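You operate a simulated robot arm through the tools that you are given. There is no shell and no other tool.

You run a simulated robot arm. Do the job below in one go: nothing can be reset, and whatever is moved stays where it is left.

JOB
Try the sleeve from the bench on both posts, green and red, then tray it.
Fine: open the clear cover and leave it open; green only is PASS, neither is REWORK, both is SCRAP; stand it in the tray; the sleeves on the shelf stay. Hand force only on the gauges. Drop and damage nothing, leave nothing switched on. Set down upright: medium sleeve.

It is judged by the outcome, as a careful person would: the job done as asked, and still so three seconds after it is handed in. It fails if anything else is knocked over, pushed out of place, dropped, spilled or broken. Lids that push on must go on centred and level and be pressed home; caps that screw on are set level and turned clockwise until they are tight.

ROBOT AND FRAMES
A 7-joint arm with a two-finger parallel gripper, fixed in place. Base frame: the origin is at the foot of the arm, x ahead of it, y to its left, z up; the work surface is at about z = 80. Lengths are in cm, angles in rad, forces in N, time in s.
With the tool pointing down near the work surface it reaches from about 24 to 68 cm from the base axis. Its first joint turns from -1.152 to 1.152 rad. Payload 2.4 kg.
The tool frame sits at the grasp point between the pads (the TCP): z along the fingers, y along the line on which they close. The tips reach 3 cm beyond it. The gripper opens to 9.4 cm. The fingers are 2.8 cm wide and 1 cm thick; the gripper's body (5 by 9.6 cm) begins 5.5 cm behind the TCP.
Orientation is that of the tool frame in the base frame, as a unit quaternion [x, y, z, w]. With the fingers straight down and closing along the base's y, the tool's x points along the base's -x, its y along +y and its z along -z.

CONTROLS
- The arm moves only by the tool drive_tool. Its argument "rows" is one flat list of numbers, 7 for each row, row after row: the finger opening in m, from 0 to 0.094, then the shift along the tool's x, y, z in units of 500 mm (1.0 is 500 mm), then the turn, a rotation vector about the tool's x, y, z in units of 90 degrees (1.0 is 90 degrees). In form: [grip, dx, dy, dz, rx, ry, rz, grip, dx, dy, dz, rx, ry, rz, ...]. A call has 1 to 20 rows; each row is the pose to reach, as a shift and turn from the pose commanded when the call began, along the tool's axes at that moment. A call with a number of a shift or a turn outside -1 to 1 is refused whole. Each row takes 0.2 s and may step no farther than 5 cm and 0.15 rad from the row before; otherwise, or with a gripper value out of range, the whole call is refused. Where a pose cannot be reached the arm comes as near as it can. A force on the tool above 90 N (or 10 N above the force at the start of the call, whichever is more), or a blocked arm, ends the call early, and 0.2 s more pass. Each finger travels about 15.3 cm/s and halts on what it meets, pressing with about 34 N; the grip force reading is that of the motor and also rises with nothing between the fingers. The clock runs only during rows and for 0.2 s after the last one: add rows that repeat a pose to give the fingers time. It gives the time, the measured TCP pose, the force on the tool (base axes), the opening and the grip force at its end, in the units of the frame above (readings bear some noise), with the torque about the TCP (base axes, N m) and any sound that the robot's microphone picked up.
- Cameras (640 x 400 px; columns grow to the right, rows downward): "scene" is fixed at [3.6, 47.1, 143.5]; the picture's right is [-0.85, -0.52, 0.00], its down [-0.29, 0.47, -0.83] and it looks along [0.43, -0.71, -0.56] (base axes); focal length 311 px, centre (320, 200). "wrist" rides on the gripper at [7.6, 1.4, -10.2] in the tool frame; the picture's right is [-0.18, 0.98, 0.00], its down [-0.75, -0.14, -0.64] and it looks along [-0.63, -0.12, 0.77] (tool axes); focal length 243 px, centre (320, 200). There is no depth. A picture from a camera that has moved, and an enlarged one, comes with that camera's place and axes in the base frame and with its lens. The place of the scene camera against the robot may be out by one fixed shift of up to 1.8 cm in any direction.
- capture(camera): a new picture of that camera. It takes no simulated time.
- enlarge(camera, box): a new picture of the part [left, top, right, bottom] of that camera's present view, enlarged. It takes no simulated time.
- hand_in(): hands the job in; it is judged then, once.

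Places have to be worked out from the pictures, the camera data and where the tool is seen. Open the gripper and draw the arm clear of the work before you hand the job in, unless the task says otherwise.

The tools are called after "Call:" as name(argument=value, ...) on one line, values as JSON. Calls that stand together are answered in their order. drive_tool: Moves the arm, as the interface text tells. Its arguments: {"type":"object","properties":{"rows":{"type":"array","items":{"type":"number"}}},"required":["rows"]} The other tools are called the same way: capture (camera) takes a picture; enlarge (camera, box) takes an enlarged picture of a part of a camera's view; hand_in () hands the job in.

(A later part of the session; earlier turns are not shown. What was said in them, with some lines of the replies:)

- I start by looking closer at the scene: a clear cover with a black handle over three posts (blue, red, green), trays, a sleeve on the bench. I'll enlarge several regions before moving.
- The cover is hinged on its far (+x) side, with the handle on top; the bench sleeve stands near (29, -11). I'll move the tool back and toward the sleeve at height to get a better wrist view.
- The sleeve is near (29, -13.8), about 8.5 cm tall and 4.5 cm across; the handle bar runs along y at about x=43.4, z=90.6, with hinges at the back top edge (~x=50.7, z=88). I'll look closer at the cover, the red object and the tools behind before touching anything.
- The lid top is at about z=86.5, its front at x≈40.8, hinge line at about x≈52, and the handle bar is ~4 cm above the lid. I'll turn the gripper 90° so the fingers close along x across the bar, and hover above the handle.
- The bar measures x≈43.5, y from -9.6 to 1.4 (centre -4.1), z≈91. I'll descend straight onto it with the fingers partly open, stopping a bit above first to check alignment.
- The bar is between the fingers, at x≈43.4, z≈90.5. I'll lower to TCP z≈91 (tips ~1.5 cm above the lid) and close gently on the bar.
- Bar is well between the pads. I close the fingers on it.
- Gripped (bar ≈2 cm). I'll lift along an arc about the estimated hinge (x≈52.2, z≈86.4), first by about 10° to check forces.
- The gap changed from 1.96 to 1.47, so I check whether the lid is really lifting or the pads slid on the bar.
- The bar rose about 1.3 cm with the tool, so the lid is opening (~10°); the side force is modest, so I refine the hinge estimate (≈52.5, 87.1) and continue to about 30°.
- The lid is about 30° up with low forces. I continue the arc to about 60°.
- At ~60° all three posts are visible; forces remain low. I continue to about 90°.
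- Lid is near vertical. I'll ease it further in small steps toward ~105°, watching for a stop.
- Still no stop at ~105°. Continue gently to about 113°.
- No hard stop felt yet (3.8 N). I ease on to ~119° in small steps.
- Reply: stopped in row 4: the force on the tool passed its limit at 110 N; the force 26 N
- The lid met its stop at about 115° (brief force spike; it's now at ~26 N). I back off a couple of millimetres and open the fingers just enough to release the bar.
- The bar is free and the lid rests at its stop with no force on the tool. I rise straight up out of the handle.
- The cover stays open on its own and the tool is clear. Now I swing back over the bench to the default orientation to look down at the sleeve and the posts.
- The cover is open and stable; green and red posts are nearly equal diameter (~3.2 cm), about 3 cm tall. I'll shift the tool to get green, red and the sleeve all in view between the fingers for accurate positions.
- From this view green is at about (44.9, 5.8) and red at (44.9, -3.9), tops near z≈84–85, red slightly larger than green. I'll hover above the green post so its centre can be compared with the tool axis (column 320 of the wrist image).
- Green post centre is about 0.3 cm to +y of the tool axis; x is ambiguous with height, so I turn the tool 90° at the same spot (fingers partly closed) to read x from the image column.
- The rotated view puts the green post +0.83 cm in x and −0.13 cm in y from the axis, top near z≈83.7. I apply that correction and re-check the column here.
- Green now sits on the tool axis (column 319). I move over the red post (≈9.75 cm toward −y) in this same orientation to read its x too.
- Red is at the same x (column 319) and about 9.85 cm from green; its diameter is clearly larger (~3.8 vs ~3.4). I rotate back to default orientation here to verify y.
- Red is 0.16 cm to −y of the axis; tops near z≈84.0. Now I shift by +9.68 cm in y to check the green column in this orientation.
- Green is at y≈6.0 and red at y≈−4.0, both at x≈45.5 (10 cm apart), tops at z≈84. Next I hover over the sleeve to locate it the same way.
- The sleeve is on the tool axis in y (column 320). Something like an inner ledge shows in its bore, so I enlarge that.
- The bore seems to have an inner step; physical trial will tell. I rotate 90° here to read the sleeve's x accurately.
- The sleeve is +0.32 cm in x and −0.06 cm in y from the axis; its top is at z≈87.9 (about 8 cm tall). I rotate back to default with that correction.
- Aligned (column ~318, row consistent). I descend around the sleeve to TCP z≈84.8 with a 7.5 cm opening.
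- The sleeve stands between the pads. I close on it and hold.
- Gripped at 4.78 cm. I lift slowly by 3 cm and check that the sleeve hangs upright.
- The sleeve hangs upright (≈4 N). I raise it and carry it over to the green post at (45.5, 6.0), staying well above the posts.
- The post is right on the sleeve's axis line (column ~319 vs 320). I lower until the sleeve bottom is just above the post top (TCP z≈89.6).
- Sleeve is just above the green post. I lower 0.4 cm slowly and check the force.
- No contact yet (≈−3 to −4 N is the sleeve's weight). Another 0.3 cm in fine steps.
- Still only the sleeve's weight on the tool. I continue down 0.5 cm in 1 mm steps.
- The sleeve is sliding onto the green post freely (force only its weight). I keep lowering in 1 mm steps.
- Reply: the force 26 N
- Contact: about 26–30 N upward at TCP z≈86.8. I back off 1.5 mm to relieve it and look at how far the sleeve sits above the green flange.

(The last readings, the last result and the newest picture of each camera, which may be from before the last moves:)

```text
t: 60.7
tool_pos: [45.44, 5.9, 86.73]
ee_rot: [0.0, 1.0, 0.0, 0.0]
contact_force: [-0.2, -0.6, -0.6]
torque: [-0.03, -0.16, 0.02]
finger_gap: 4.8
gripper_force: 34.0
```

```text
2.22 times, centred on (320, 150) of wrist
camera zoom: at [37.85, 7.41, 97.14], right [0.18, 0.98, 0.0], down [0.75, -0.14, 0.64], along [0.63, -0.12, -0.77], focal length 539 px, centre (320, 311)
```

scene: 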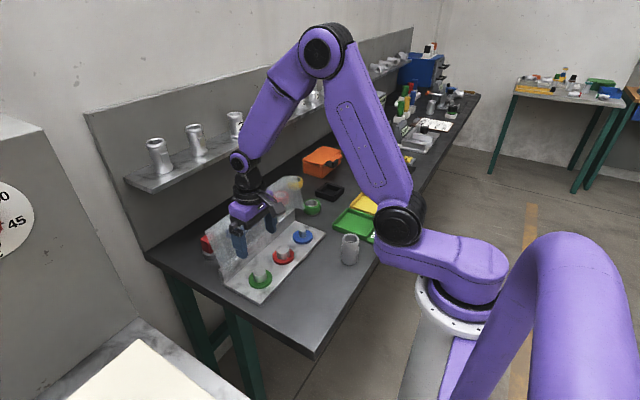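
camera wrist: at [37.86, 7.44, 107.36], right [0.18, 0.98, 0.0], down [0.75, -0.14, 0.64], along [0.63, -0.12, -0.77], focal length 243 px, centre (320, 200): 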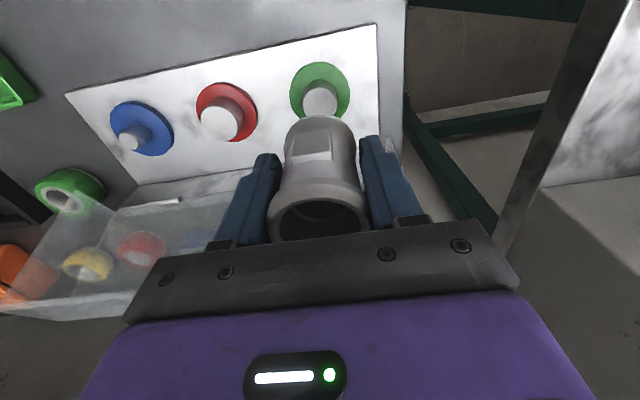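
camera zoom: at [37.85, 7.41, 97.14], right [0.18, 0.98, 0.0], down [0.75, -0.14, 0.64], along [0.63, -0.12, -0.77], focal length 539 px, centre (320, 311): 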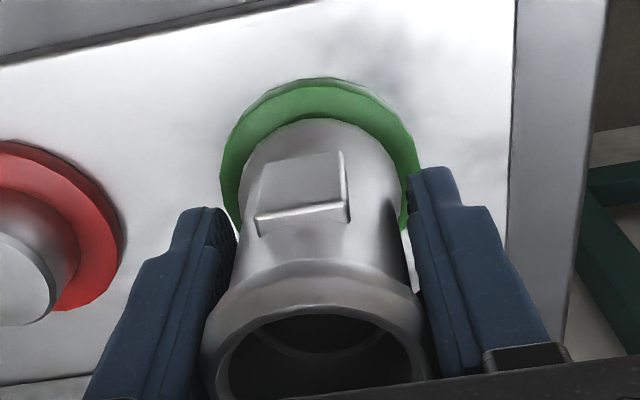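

The sleeve dropped ~3 cm over the green post with no resistance before a firm seat, apparently at the flange. I lift it off and will use the red post for comparison, measuring its contact height.

Call:
drive_tool(rows=[0.035, 0, 0, -0.01, 0, 0, 0, 0.035, 0, 0, -0.025, 0, 0, 0, 0.035, 0, 0, -0.045, 0, 0, 0, 0.035, 0, 0, -0.07, 0, 0, 0, 0.035, 0, 0, -0.1, 0, 0, 0, 0.035, 0, 0, -0.13, 0, 0, 0, 0.035, 0, 0, -0.13, 0, 0, 0])

Call:
enlarge(camera="wrist", box=[240, 60, 400, 240])

Call:
enlarge(camera="scene", box=[225, 200, 305, 300])

```text
t: 62.3
tool_pos: [45.59, 5.98, 93.42]
ee_rot: [0.0, 1.0, 0.0, 0.001]
contact_force: [0.2, -0.8, -4.0]
torque: [-0.02, -0.02, 0.05]
finger_gap: 4.79
gripper_force: 34.4
```

```text
2.22 times, centred on (320, 150) of wrist
camera zoom: at [37.91, 7.4, 103.7], right [0.18, 0.98, 0.0], down [0.75, -0.14, 0.64], along [0.63, -0.12, -0.77], focal length 539 px, centre (320, 311)
```

zoom: 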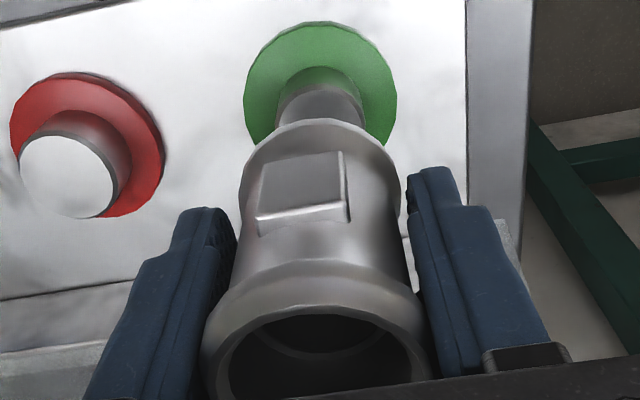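

```text
4.00 times, centred on (265, 250) of scene
camera zoom: at [3.61, 47.1, 143.5], right [-0.85, -0.52, 0.0], down [-0.29, 0.47, -0.83], along [0.43, -0.71, -0.56], focal length 1246 px, centre (540, 0)
```

zoom: 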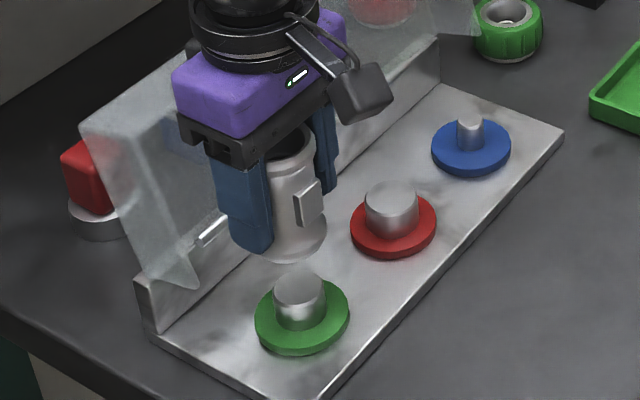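

The sleeve hasn't shifted in the grip. I move 9.97 cm toward −y over the red post.

Call:
drive_tool(rows=[0.035, 0, -0.05, -0.02, 0, 0, 0, 0.035, 0, -0.1, -0.02, 0, 0, 0, 0.035, 0, -0.15, -0.02, 0, 0, 0, 0.035, 0, -0.1993, -0.02, 0, 0, 0, 0.035, 0, -0.1993, 0, 0, 0, 0, 0.035, 0, -0.1993, 0, 0, 0, 0])

Call:
enlarge(camera="wrist", box=[240, 60, 400, 240])

Call:
enlarge(camera="scene", box=[225, 190, 325, 300])

```text
t: 63.7
tool_pos: [45.51, -3.9, 93.38]
ee_rot: [0.0, 1.0, 0.0, 0.001]
contact_force: [-0.3, -0.3, -2.8]
torque: [0.0, -0.01, 0.0]
finger_gap: 4.79
gripper_force: 34.6
```

```text
2.22 times, centred on (320, 150) of wrist
camera zoom: at [37.86, -2.57, 103.67], right [0.18, 0.98, 0.0], down [0.75, -0.14, 0.64], along [0.63, -0.12, -0.77], focal length 539 px, centre (320, 311)
```

zoom: 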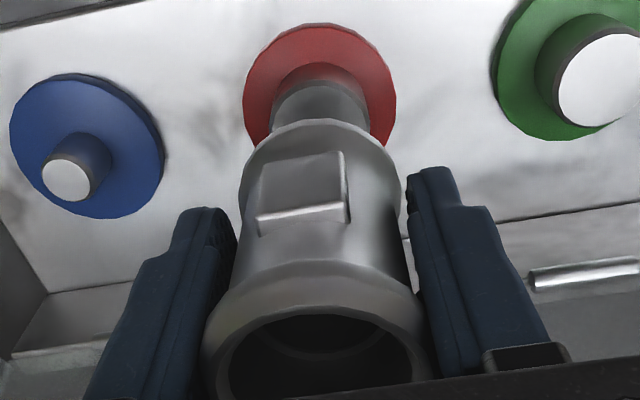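

```text
3.64 times, centred on (275, 245) of scene
camera zoom: at [3.61, 47.1, 143.5], right [-0.85, -0.52, 0.0], down [-0.29, 0.47, -0.83], along [0.43, -0.71, -0.56], focal length 1132 px, centre (484, 36)
```

zoom: 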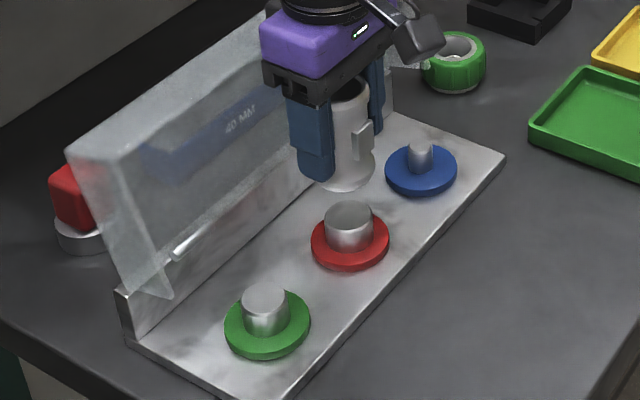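

Red is aligned under the sleeve. I lower to about z=90.5, then go in fine steps watching for contact.

Call:
drive_tool(rows=[0.035, 0, 0, 0.02, 0, 0, 0, 0.035, 0, 0, 0.04, 0, 0, 0, 0.035, 0, 0, 0.054, 0, 0, 0, 0.035, 0, 0, 0.057, 0, 0, 0, 0.035, 0, 0, 0.057, 0, 0, 0])

```text
t: 64.9
tool_pos: [45.57, -4.0, 90.62]
ee_rot: [0.0, 1.0, 0.0, 0.0]
contact_force: [-0.8, -0.1, -3.2]
torque: [0.01, -0.01, 0.0]
finger_gap: 4.78
gripper_force: 34.4
```

Call:
drive_tool(rows=[0.035, 0, 0, 0.002, 0, 0, 0, 0.035, 0, 0, 0.004, 0, 0, 0, 0.035, 0, 0, 0.006, 0, 0, 0, 0.035, 0, 0, 0.008, 0, 0, 0])

```text
t: 65.9
tool_pos: [45.49, -4.16, 90.1]
ee_rot: [-0.001, 1.0, -0.001, 0.001]
contact_force: [0.4, 0.6, -3.0]
torque: [0.02, 0.0, 0.02]
finger_gap: 4.79
gripper_force: 33.9
```

No contact yet. Next 0.3 cm in half-millimetre steps.

Call:
drive_tool(rows=[0.035, 0, 0, 0.001, 0, 0, 0, 0.035, 0, 0, 0.002, 0, 0, 0, 0.035, 0, 0, 0.003, 0, 0, 0, 0.035, 0, 0, 0.004, 0, 0, 0])

Call:
enlarge(camera="scene", box=[245, 210, 315, 290])

```text
t: 66.9
tool_pos: [45.59, -3.98, 89.96]
ee_rot: [0.0, 1.0, 0.0, 0.001]
contact_force: [0.2, 1.0, -4.0]
torque: [0.02, 0.0, -0.01]
finger_gap: 4.8
gripper_force: 34.0
```

```text
5.00 times, centred on (280, 250) of scene
camera zoom: at [3.61, 47.1, 143.5], right [-0.85, -0.52, 0.0], down [-0.29, 0.47, -0.83], along [0.43, -0.71, -0.56], focal length 1557 px, centre (520, -50)
```

zoom: 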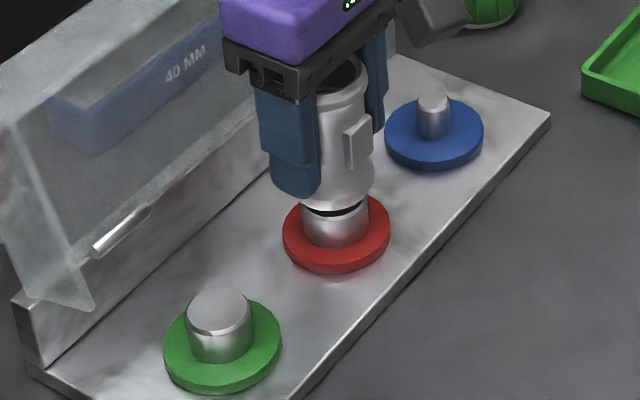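

The sleeve bottom is just above the red post top. Another 0.2 cm slowly.

Call:
drive_tool(rows=[0.035, 0, 0, 0.001, 0, 0, 0, 0.035, 0, 0, 0.002, 0, 0, 0, 0.035, 0, 0, 0.003, 0, 0, 0, 0.035, 0, 0, 0.004, 0, 0, 0])

```text
t: 67.9
tool_pos: [45.43, -4.02, 89.67]
ee_rot: [-0.001, 1.0, 0.0, 0.001]
contact_force: [-0.4, -0.1, -2.7]
torque: [0.02, 0.06, 0.0]
finger_gap: 4.8
gripper_force: 33.7
```

Call:
drive_tool(rows=[0.035, 0, 0, 0.001, 0, 0, 0, 0.035, 0, 0, 0.002, 0, 0, 0, 0.035, 0, 0, 0.003, 0, 0, 0])

Call:
enlarge(camera="scene", box=[245, 210, 315, 290])

```text
t: 68.7
tool_pos: [45.58, -3.84, 89.55]
ee_rot: [0.0, 1.0, 0.0, 0.001]
contact_force: [0.0, -0.1, -3.5]
torque: [0.01, 0.01, -0.03]
finger_gap: 4.79
gripper_force: 34.4
```

```text
5.00 times, centred on (280, 250) of scene
camera zoom: at [3.61, 47.1, 143.5], right [-0.85, -0.52, 0.0], down [-0.29, 0.47, -0.83], along [0.43, -0.71, -0.56], focal length 1557 px, centre (520, -50)
```

zoom: 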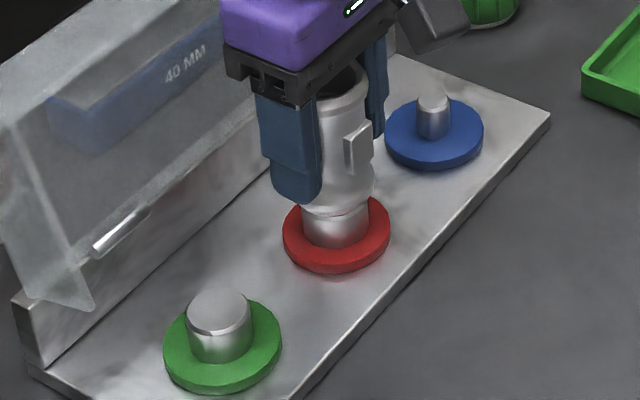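

Still free. Continue another 0.2 cm.

Call:
drive_tool(rows=[0.035, 0, 0, 0.001, 0, 0, 0, 0.035, 0, 0, 0.002, 0, 0, 0, 0.035, 0, 0, 0.003, 0, 0, 0, 0.035, 0, 0, 0.004, 0, 0, 0])

```text
t: 69.7
tool_pos: [45.59, -3.93, 89.38]
ee_rot: [0.0, 1.0, 0.001, 0.0]
contact_force: [0.1, -0.3, -3.4]
torque: [0.0, 0.01, 0.0]
finger_gap: 4.79
gripper_force: 33.8
```

Call:
drive_tool(rows=[0.035, 0, 0, 0.001, 0, 0, 0, 0.035, 0, 0, 0.002, 0, 0, 0, 0.035, 0, 0, 0.003, 0, 0, 0, 0.035, 0, 0, 0.004, 0, 0, 0])

Call:
enlarge(camera="scene", box=[255, 220, 305, 280])

```text
t: 70.7
tool_pos: [45.53, -4.0, 89.3]
ee_rot: [0.0, 1.0, 0.0, 0.001]
contact_force: [0.7, 0.4, -4.0]
torque: [0.01, 0.01, 0.01]
finger_gap: 4.77
gripper_force: 34.3
```

```text
6.67 times, centred on (280, 250) of scene
camera zoom: at [3.61, 47.1, 143.5], right [-0.85, -0.52, 0.0], down [-0.29, 0.47, -0.83], along [0.43, -0.71, -0.56], focal length 2076 px, centre (587, -133)
```

zoom: 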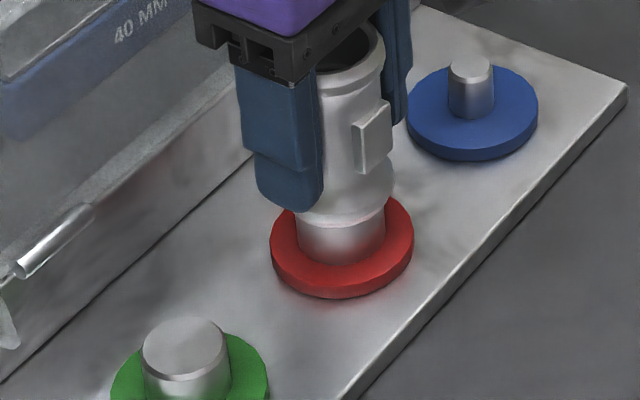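

Continue down 0.2 cm more, checking force.

Call:
drive_tool(rows=[0.035, 0, 0, 0.001, 0, 0, 0, 0.035, 0, 0, 0.002, 0, 0, 0, 0.035, 0, 0, 0.003, 0, 0, 0, 0.035, 0, 0, 0.004, 0, 0, 0])

```text
t: 71.7
tool_pos: [45.55, -3.9, 88.97]
ee_rot: [0.0, 1.0, 0.0, 0.001]
contact_force: [0.0, -0.7, -3.3]
torque: [-0.03, 0.0, 0.0]
finger_gap: 4.78
gripper_force: 34.0
```

Call:
drive_tool(rows=[0.035, 0, 0, 0.001, 0, 0, 0, 0.035, 0, 0, 0.002, 0, 0, 0, 0.035, 0, 0, 0.003, 0, 0, 0, 0.035, 0, 0, 0.004, 0, 0, 0])

```text
t: 72.7
tool_pos: [45.46, -3.95, 88.69]
ee_rot: [0.001, 1.0, 0.0, 0.001]
contact_force: [-0.5, 0.5, -3.9]
torque: [-0.02, 0.01, 0.02]
finger_gap: 4.78
gripper_force: 34.2
```

Still no contact at z≈88.7. Another 0.2 cm.

Call:
drive_tool(rows=[0.035, 0, 0, 0.001, 0, 0, 0, 0.035, 0, 0, 0.002, 0, 0, 0, 0.035, 0, 0, 0.003, 0, 0, 0, 0.035, 0, 0, 0.004, 0, 0, 0])

Call:
enlarge(camera="scene", box=[255, 220, 305, 280])

Call:
enlarge(camera="wrist", box=[240, 60, 400, 240])

```text
t: 73.7
tool_pos: [45.51, -4.01, 88.62]
ee_rot: [0.0, 1.0, -0.001, 0.001]
contact_force: [-5.9, -1.7, 22.9]
torque: [-0.07, 0.27, -0.01]
finger_gap: 4.77
gripper_force: 33.8
```

```text
6.67 times, centred on (280, 250) of scene
camera zoom: at [3.55, 47.1, 143.5], right [-0.85, -0.52, 0.0], down [-0.29, 0.47, -0.83], along [0.43, -0.71, -0.56], focal length 2076 px, centre (587, -133)
```

zoom: 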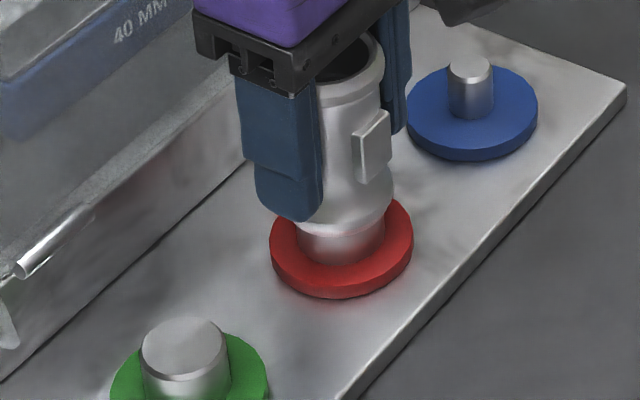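

```text
2.22 times, centred on (320, 150) of wrist
camera zoom: at [37.85, -2.58, 98.97], right [0.18, 0.98, 0.0], down [0.75, -0.14, 0.64], along [0.63, -0.12, -0.77], focal length 539 px, centre (320, 311)
```

zoom: 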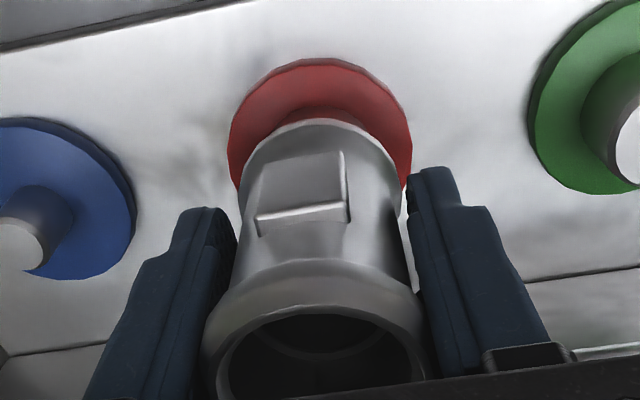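

Firm contact on red at z≈88.6, about 1.8 cm higher than where it seated on green (with Fx −6 N hinting the sleeve sits slightly to +x). To be sure it isn't just misalignment, I back off, shift −0.1 cm in x and try again gently.

Call:
drive_tool(rows=[0.035, 0, 0, -0.002, 0, 0, 0, 0.035, 0, 0, -0.004, 0, 0, 0, 0.035, 0.002, 0, -0.004, 0, 0, 0, 0.035, 0.002, 0, -0.002, 0, 0, 0, 0.035, 0.002, 0, -0.001, 0, 0, 0, 0.035, 0.002, 0, 0, 0, 0, 0])

```text
t: 75.1
tool_pos: [45.45, -4.02, 88.65]
ee_rot: [0.001, 1.0, 0.0, 0.002]
contact_force: [-0.7, 0.5, 19.8]
torque: [-0.01, -0.13, -0.06]
finger_gap: 4.76
gripper_force: 34.1
```

Centred now (side forces ≈0), the sleeve is still blocked at the red post's top under ~23 N, so it does not go on red: green only → PASS. I lift off the red post.

Call:
drive_tool(rows=[0.035, 0, 0, -0.006, 0, 0, 0, 0.035, 0, 0, -0.02, 0, 0, 0, 0.035, 0, 0, -0.05, 0, 0, 0, 0.035, 0, 0, -0.1, 0, 0, 0, 0.035, 0, 0, -0.15, 0, 0, 0, 0.035, 0, 0, -0.19, 0, 0, 0, 0.035, 0, 0, -0.19, 0, 0, 0])

Call:
capture(camera="wrist")

Call:
capture(camera="scene")

```text
t: 76.7
tool_pos: [45.36, -3.94, 98.12]
ee_rot: [0.0, 1.0, 0.0, 0.0]
contact_force: [0.0, 0.0, -4.3]
torque: [0.0, -0.02, -0.01]
finger_gap: 4.78
gripper_force: 33.8
```

```text
taken
camera wrist: at [37.75, -2.59, 108.39], right [0.18, 0.98, 0.0], down [0.75, -0.14, 0.64], along [0.63, -0.12, -0.77], focal length 243 px, centre (320, 200)
```

wrist: 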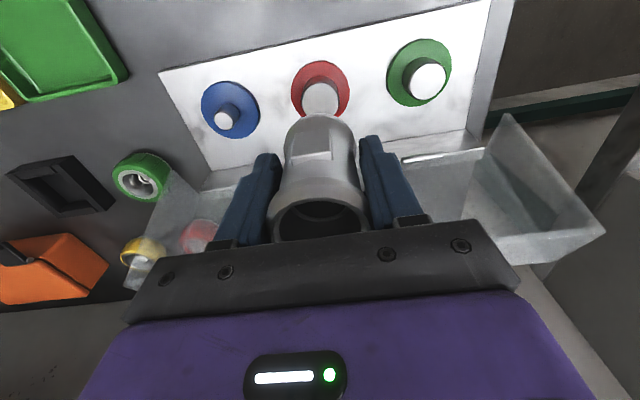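

```text
taken
```

scene: 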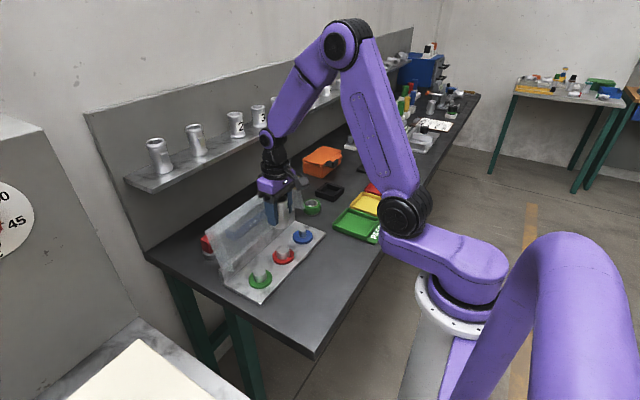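

The sleeve is secure. I carry it over to the centre of the green PASS tray at about (34.2, −28.9).

Call:
drive_tool(rows=[0.035, 0.0249, -0.0554, 0, 0, 0, 0, 0.035, 0.0498, -0.1108, 0, 0, 0, 0, 0.035, 0.0747, -0.1662, 0, 0, 0, 0, 0.035, 0.0996, -0.2216, 0, 0, 0, 0, 0.035, 0.1244, -0.277, 0, 0, 0, 0, 0.035, 0.1493, -0.3324, 0, 0, 0, 0, 0.035, 0.1742, -0.3878, 0, 0, 0, 0, 0.035, 0.1991, -0.4432, 0, 0, 0, 0, 0.035, 0.224, -0.4986, 0, 0, 0, 0, 0.035, 0.224, -0.4986, 0, 0, 0, 0])

Call:
capture(camera="wrist")

Call:
enlarge(camera="scene", box=[310, 140, 430, 260])

```text
t: 78.9
tool_pos: [34.13, -28.93, 98.01]
ee_rot: [0.0, 1.0, 0.001, 0.001]
contact_force: [0.0, -0.6, -3.0]
torque: [0.0, 0.01, -0.01]
finger_gap: 4.79
gripper_force: 34.1
```

```text
taken
camera wrist: at [26.52, -27.52, 108.37], right [0.18, 0.98, 0.0], down [0.75, -0.14, 0.64], along [0.63, -0.12, -0.77], focal length 243 px, centre (320, 200)
```

wrist: 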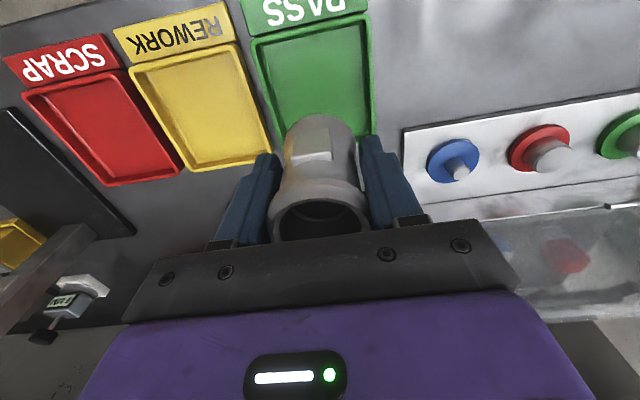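

```text
3.33 times, centred on (370, 200) of scene
camera zoom: at [3.61, 47.1, 143.5], right [-0.85, -0.52, 0.0], down [-0.29, 0.47, -0.83], along [0.43, -0.71, -0.56], focal length 1038 px, centre (153, 200)
```

zoom: 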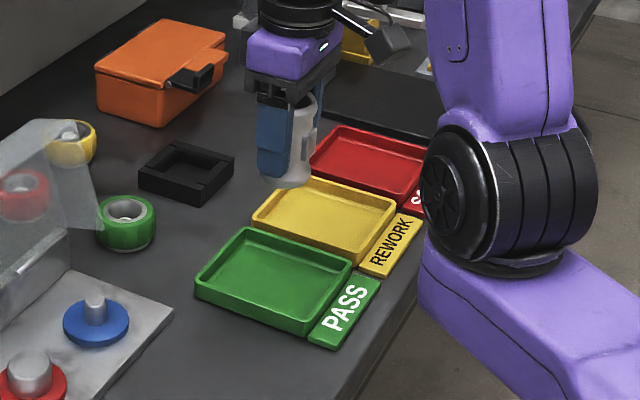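

Tray centre works out to (33.9, −29.0), matching the tool position. I lower toward the tray floor, stopping about 1 cm above it.

Call:
drive_tool(rows=[0.035, 0.004, -0.002, 0.05, 0, 0, 0, 0.035, 0.004, -0.002, 0.1, 0, 0, 0, 0.035, 0.004, -0.002, 0.15, 0, 0, 0, 0.035, 0.004, -0.002, 0.19, 0, 0, 0, 0.035, 0.004, -0.002, 0.22, 0, 0, 0, 0.035, 0.004, -0.002, 0.23, 0, 0, 0, 0.035, 0.004, -0.002, 0.23, 0, 0, 0])

Call:
capture(camera="wrist")

Call:
enlarge(camera="scene", box=[320, 170, 410, 260])

```text
t: 80.5
tool_pos: [34.0, -29.07, 86.57]
ee_rot: [0.0, 1.0, 0.001, 0.001]
contact_force: [0.3, 0.1, -3.8]
torque: [-0.01, 0.03, 0.01]
finger_gap: 4.8
gripper_force: 33.8
```

```text
taken
camera wrist: at [26.37, -27.59, 96.86], right [0.18, 0.98, 0.0], down [0.75, -0.14, 0.64], along [0.63, -0.12, -0.77], focal length 243 px, centre (320, 200)
```

wrist: 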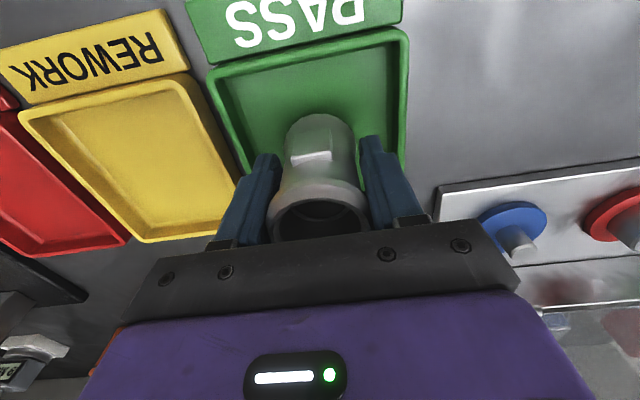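

```text
4.44 times, centred on (365, 215) of scene
camera zoom: at [3.61, 47.1, 143.5], right [-0.85, -0.52, 0.0], down [-0.29, 0.47, -0.83], along [0.43, -0.71, -0.56], focal length 1384 px, centre (120, 133)
```

zoom: 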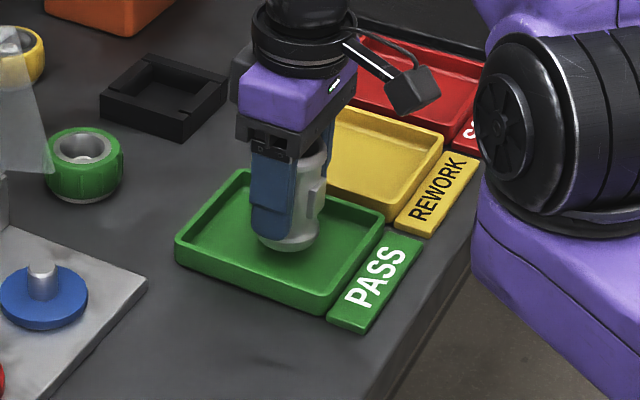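

Sleeve is well inside the tray, just above the floor. I lower in 1 mm steps.

Call:
drive_tool(rows=[0.035, 0, 0, 0.002, 0, 0, 0, 0.035, 0, 0, 0.004, 0, 0, 0, 0.035, 0, 0, 0.006, 0, 0, 0, 0.035, 0, 0, 0.008, 0, 0, 0, 0.035, 0, 0, 0.01, 0, 0, 0, 0.035, 0, 0, 0.012, 0, 0, 0])

```text
t: 81.9
tool_pos: [33.99, -29.0, 85.89]
ee_rot: [0.0, 1.0, 0.0, 0.001]
contact_force: [0.4, 0.0, -3.7]
torque: [0.0, -0.03, -0.01]
finger_gap: 4.79
gripper_force: 34.3
```

Call:
drive_tool(rows=[0.035, 0, 0, 0.001, 0, 0, 0, 0.035, 0, 0, 0.002, 0, 0, 0, 0.035, 0, 0, 0.003, 0, 0, 0, 0.035, 0, 0, 0.004, 0, 0, 0, 0.035, 0, 0, 0.005, 0, 0, 0, 0.035, 0, 0, 0.006, 0, 0, 0])

```text
t: 83.3
tool_pos: [34.06, -29.02, 85.64]
ee_rot: [0.0, 1.0, 0.0, 0.001]
contact_force: [-0.8, 0.5, -3.6]
torque: [0.01, 0.01, 0.0]
finger_gap: 4.79
gripper_force: 34.0
```

Not on the floor yet (still ≈−3.6 N). Continue 0.2 cm in half-millimetre steps.

Call:
drive_tool(rows=[0.035, 0, 0, 0.001, 0, 0, 0, 0.035, 0, 0, 0.002, 0, 0, 0, 0.035, 0, 0, 0.003, 0, 0, 0, 0.035, 0, 0, 0.004, 0, 0, 0])

```text
t: 84.3
tool_pos: [33.95, -29.19, 85.45]
ee_rot: [0.0, 1.0, 0.0, 0.001]
contact_force: [-0.1, 0.0, -2.6]
torque: [0.01, -0.02, -0.03]
finger_gap: 4.76
gripper_force: 34.0
```

Call:
drive_tool(rows=[0.035, 0, 0, 0.001, 0, 0, 0, 0.035, 0, 0, 0.002, 0, 0, 0, 0.035, 0, 0, 0.003, 0, 0, 0])

```text
t: 85.1
tool_pos: [34.04, -28.94, 85.29]
ee_rot: [0.0, 1.0, 0.0, 0.001]
contact_force: [0.2, -0.1, -4.0]
torque: [0.02, -0.03, 0.01]
finger_gap: 4.8
gripper_force: 34.0
```

Still hanging free at z≈85.3. Another 0.15 cm.

Call:
drive_tool(rows=[0.035, 0, 0, 0.001, 0, 0, 0, 0.035, 0, 0, 0.002, 0, 0, 0, 0.035, 0, 0, 0.003, 0, 0, 0])

Call:
enlarge(camera="scene", box=[340, 190, 400, 250])

```text
t: 85.9
tool_pos: [34.03, -29.02, 85.29]
ee_rot: [0.001, 1.0, -0.002, 0.0]
contact_force: [-2.4, 5.7, 33.1]
torque: [0.82, 0.04, -0.04]
finger_gap: 4.84
gripper_force: 34.0
```

```text
6.67 times, centred on (370, 220) of scene
camera zoom: at [3.56, 47.15, 143.49], right [-0.85, -0.52, 0.0], down [-0.29, 0.47, -0.83], along [0.43, -0.71, -0.55], focal length 2076 px, centre (-13, 67)
```

zoom: 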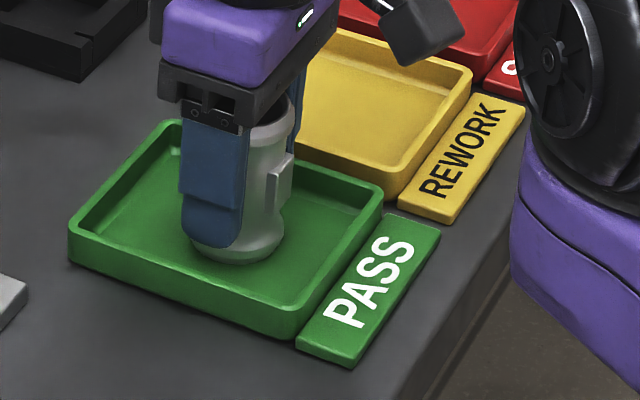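

The sleeve is on the tray floor (33 N). I raise 0.8 mm to relieve the press, then check before letting go.

Call:
drive_tool(rows=[0.035, 0, 0, -0.0016, 0, 0, 0, 0.035, 0, 0, -0.0016, 0, 0, 0])

```text
t: 86.5
tool_pos: [34.06, -28.98, 85.27]
ee_rot: [0.0, 1.0, 0.0, 0.001]
contact_force: [1.8, 4.9, 22.3]
torque: [0.58, -0.3, -0.06]
finger_gap: 4.78
gripper_force: 33.9
```

Still 22 N; a further 0.6 mm up.

Call:
drive_tool(rows=[0.035, 0, 0, -0.0006, 0, 0, 0, 0.035, 0, 0, -0.0012, 0, 0, 0])

```text
t: 87.1
tool_pos: [33.95, -29.06, 85.29]
ee_rot: [0.0, 1.0, 0.0, 0.0]
contact_force: [0.6, -0.4, -0.9]
torque: [-0.01, -0.13, 0.03]
finger_gap: 4.78
gripper_force: 34.2
```

The floor now carries most of the sleeve's weight with no side load. I open the fingers gently.

Call:
drive_tool(rows=[0.048, 0, 0, 0, 0, 0, 0, 0.05, 0, 0, 0, 0, 0, 0, 0.053, 0, 0, 0, 0, 0, 0, 0.057, 0, 0, 0, 0, 0, 0, 0.062, 0, 0, 0, 0, 0, 0, 0.066, 0, 0, 0, 0, 0, 0, 0.066, 0, 0, 0, 0, 0, 0])

Call:
capture(camera="wrist")

Call:
enlarge(camera="scene", box=[330, 180, 410, 260])

```text
t: 88.7
tool_pos: [34.09, -29.0, 85.26]
ee_rot: [0.0, 1.0, 0.0, 0.001]
contact_force: [-0.4, 0.4, 0.3]
torque: [-0.04, 0.01, 0.03]
finger_gap: 6.58
gripper_force: 0.1
```

```text
taken
camera wrist: at [26.37, -27.6, 95.63], right [0.18, 0.98, 0.0], down [0.75, -0.14, 0.64], along [0.63, -0.12, -0.77], focal length 243 px, centre (320, 200)
```

wrist: 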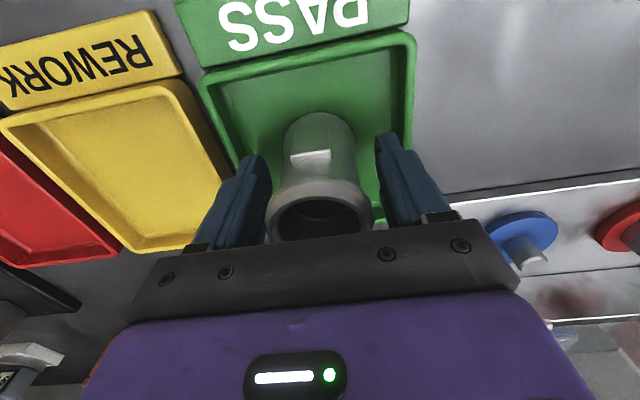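

```text
5.00 times, centred on (370, 220) of scene
camera zoom: at [3.6, 47.1, 143.5], right [-0.85, -0.52, 0.0], down [-0.29, 0.47, -0.83], along [0.43, -0.71, -0.56], focal length 1557 px, centre (70, 100)
```

zoom: 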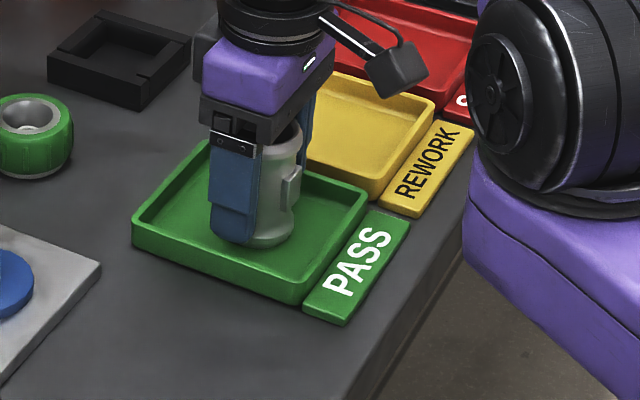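

The sleeve stands on its own in the tray, clear of both pads. I rise straight up.

Call:
drive_tool(rows=[0.066, 0, 0, -0.02, 0, 0, 0, 0.066, 0, 0, -0.06, 0, 0, 0, 0.066, 0, 0, -0.11, 0, 0, 0, 0.066, 0, 0, -0.17, 0, 0, 0, 0.066, 0, 0, -0.24, 0, 0, 0, 0.066, 0, 0, -0.32, 0, 0, 0, 0.066, 0, 0, -0.4, 0, 0, 0])

Call:
capture(camera="wrist")

Call:
capture(camera="scene")

```text
t: 90.3
tool_pos: [33.96, -28.97, 105.49]
ee_rot: [0.0, 1.0, 0.0, 0.0]
contact_force: [0.7, 0.8, 0.2]
torque: [-0.02, 0.0, 0.02]
finger_gap: 6.59
gripper_force: 0.0
```

```text
taken
camera wrist: at [26.31, -27.57, 115.77], right [0.18, 0.98, 0.0], down [0.75, -0.14, 0.64], along [0.63, -0.12, -0.77], focal length 243 px, centre (320, 200)
```

wrist: 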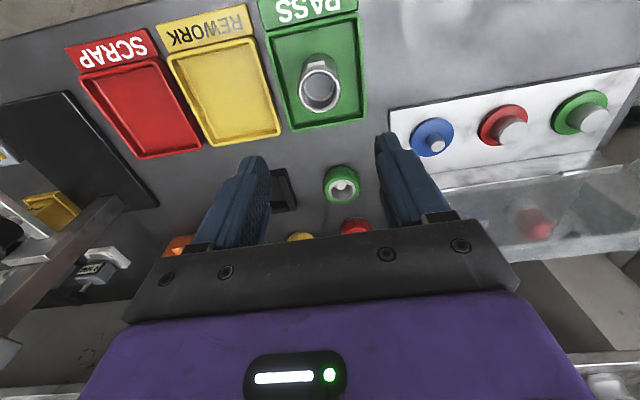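

```text
taken
```

scene: 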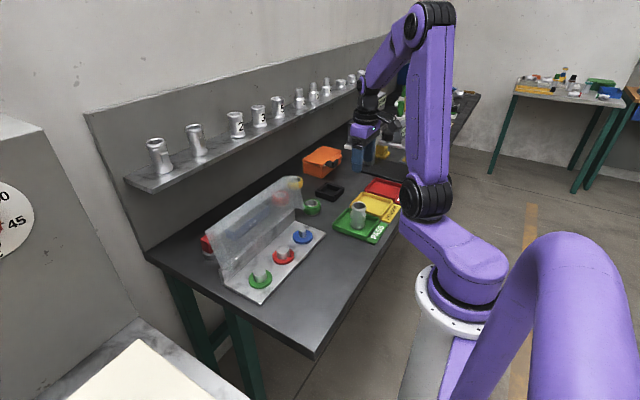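

The sleeve stands upright in the green tray and the cover stays open. I open the gripper fully, draw the arm clear, and check the final state.

Call:
drive_tool(rows=[0.094, 0, 0.05, -0.06, 0, 0, 0, 0.094, 0, 0.12, -0.1, 0, 0, 0, 0.094, 0, 0.19, -0.12, 0, 0, 0, 0.094, 0, 0.26, -0.12, 0, 0, 0, 0.094, 0, 0.32, -0.12, 0, 0, 0, 0.094, 0, 0.32, -0.12, 0, 0, 0])

Call:
capture(camera="wrist")

Call:
enlarge(camera="scene", box=[310, 160, 430, 260])

Call:
enlarge(camera="scene", box=[190, 150, 350, 310])

```text
t: 91.7
tool_pos: [34.03, -12.96, 111.29]
ee_rot: [0.0, 1.0, 0.001, 0.0]
contact_force: [-0.2, 0.1, -0.1]
torque: [-0.05, -0.03, 0.01]
finger_gap: 9.4
gripper_force: 0.1
```

```text
taken
camera wrist: at [26.25, -11.56, 121.67], right [0.18, 0.98, 0.0], down [0.75, -0.14, 0.64], along [0.63, -0.12, -0.77], focal length 243 px, centre (320, 200)
```

wrist: 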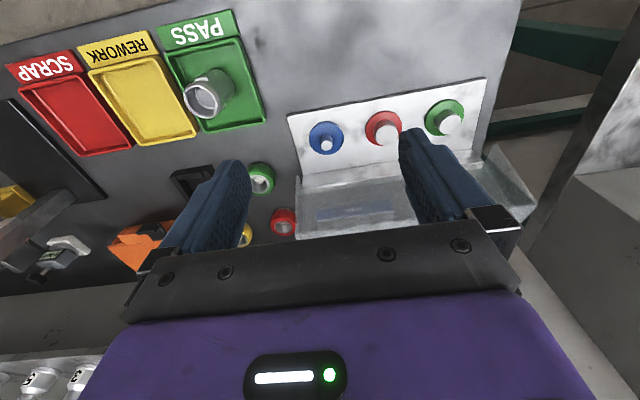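

```text
4.00 times, centred on (370, 210) of scene
camera zoom: at [3.6, 47.11, 143.5], right [-0.85, -0.52, 0.0], down [-0.29, 0.47, -0.83], along [0.43, -0.71, -0.56], focal length 1246 px, centre (120, 160)
```

zoom: 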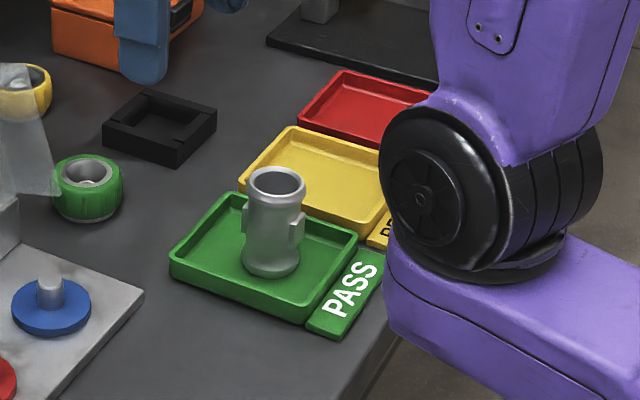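

```text
2.50 times, centred on (270, 230) of scene
camera zoom: at [3.6, 47.11, 143.5], right [-0.85, -0.52, 0.0], down [-0.29, 0.47, -0.83], along [0.43, -0.71, -0.56], focal length 779 px, centre (445, 125)
```

zoom: 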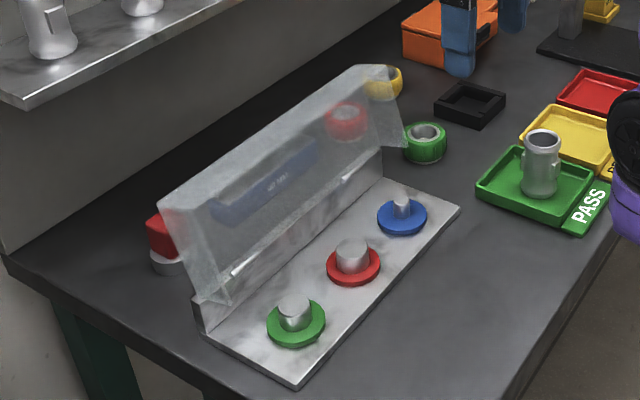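

The sleeve stands upright inside the green PASS tray, the cover is open at its stop and everything else is where it was. The gripper is open and clear, so I hand the job in.

Call:
hand_in()

```text
The job is handed in.
```

I've handed the job in. The sleeve fits the green post only, so it is a **PASS** and stands upright in the green tray.

- **Green post:** the sleeve slid on with no resistance and seated firmly. From the measured heights it was down on the green flange.
- **Red post:** it was blocked near the top of the post. I re-centred it and tried again, and it still would not go on with about 23 N of push.
- **Forces:** I kept the pushes on the gauges to about 30 N or less. Setting the sleeve down in the tray peaked at about 37 N.
- **Cover:** it is open and resting on its stop. It met that stop harder than I intended, with a brief spike of about 110 N. I saw no damage afterwards.
- **Everything else:** I did not touch the sleeves on the shelf or switch anything on. In the last pictures nothing else on the bench had moved. The gripper is open and clear of the work.
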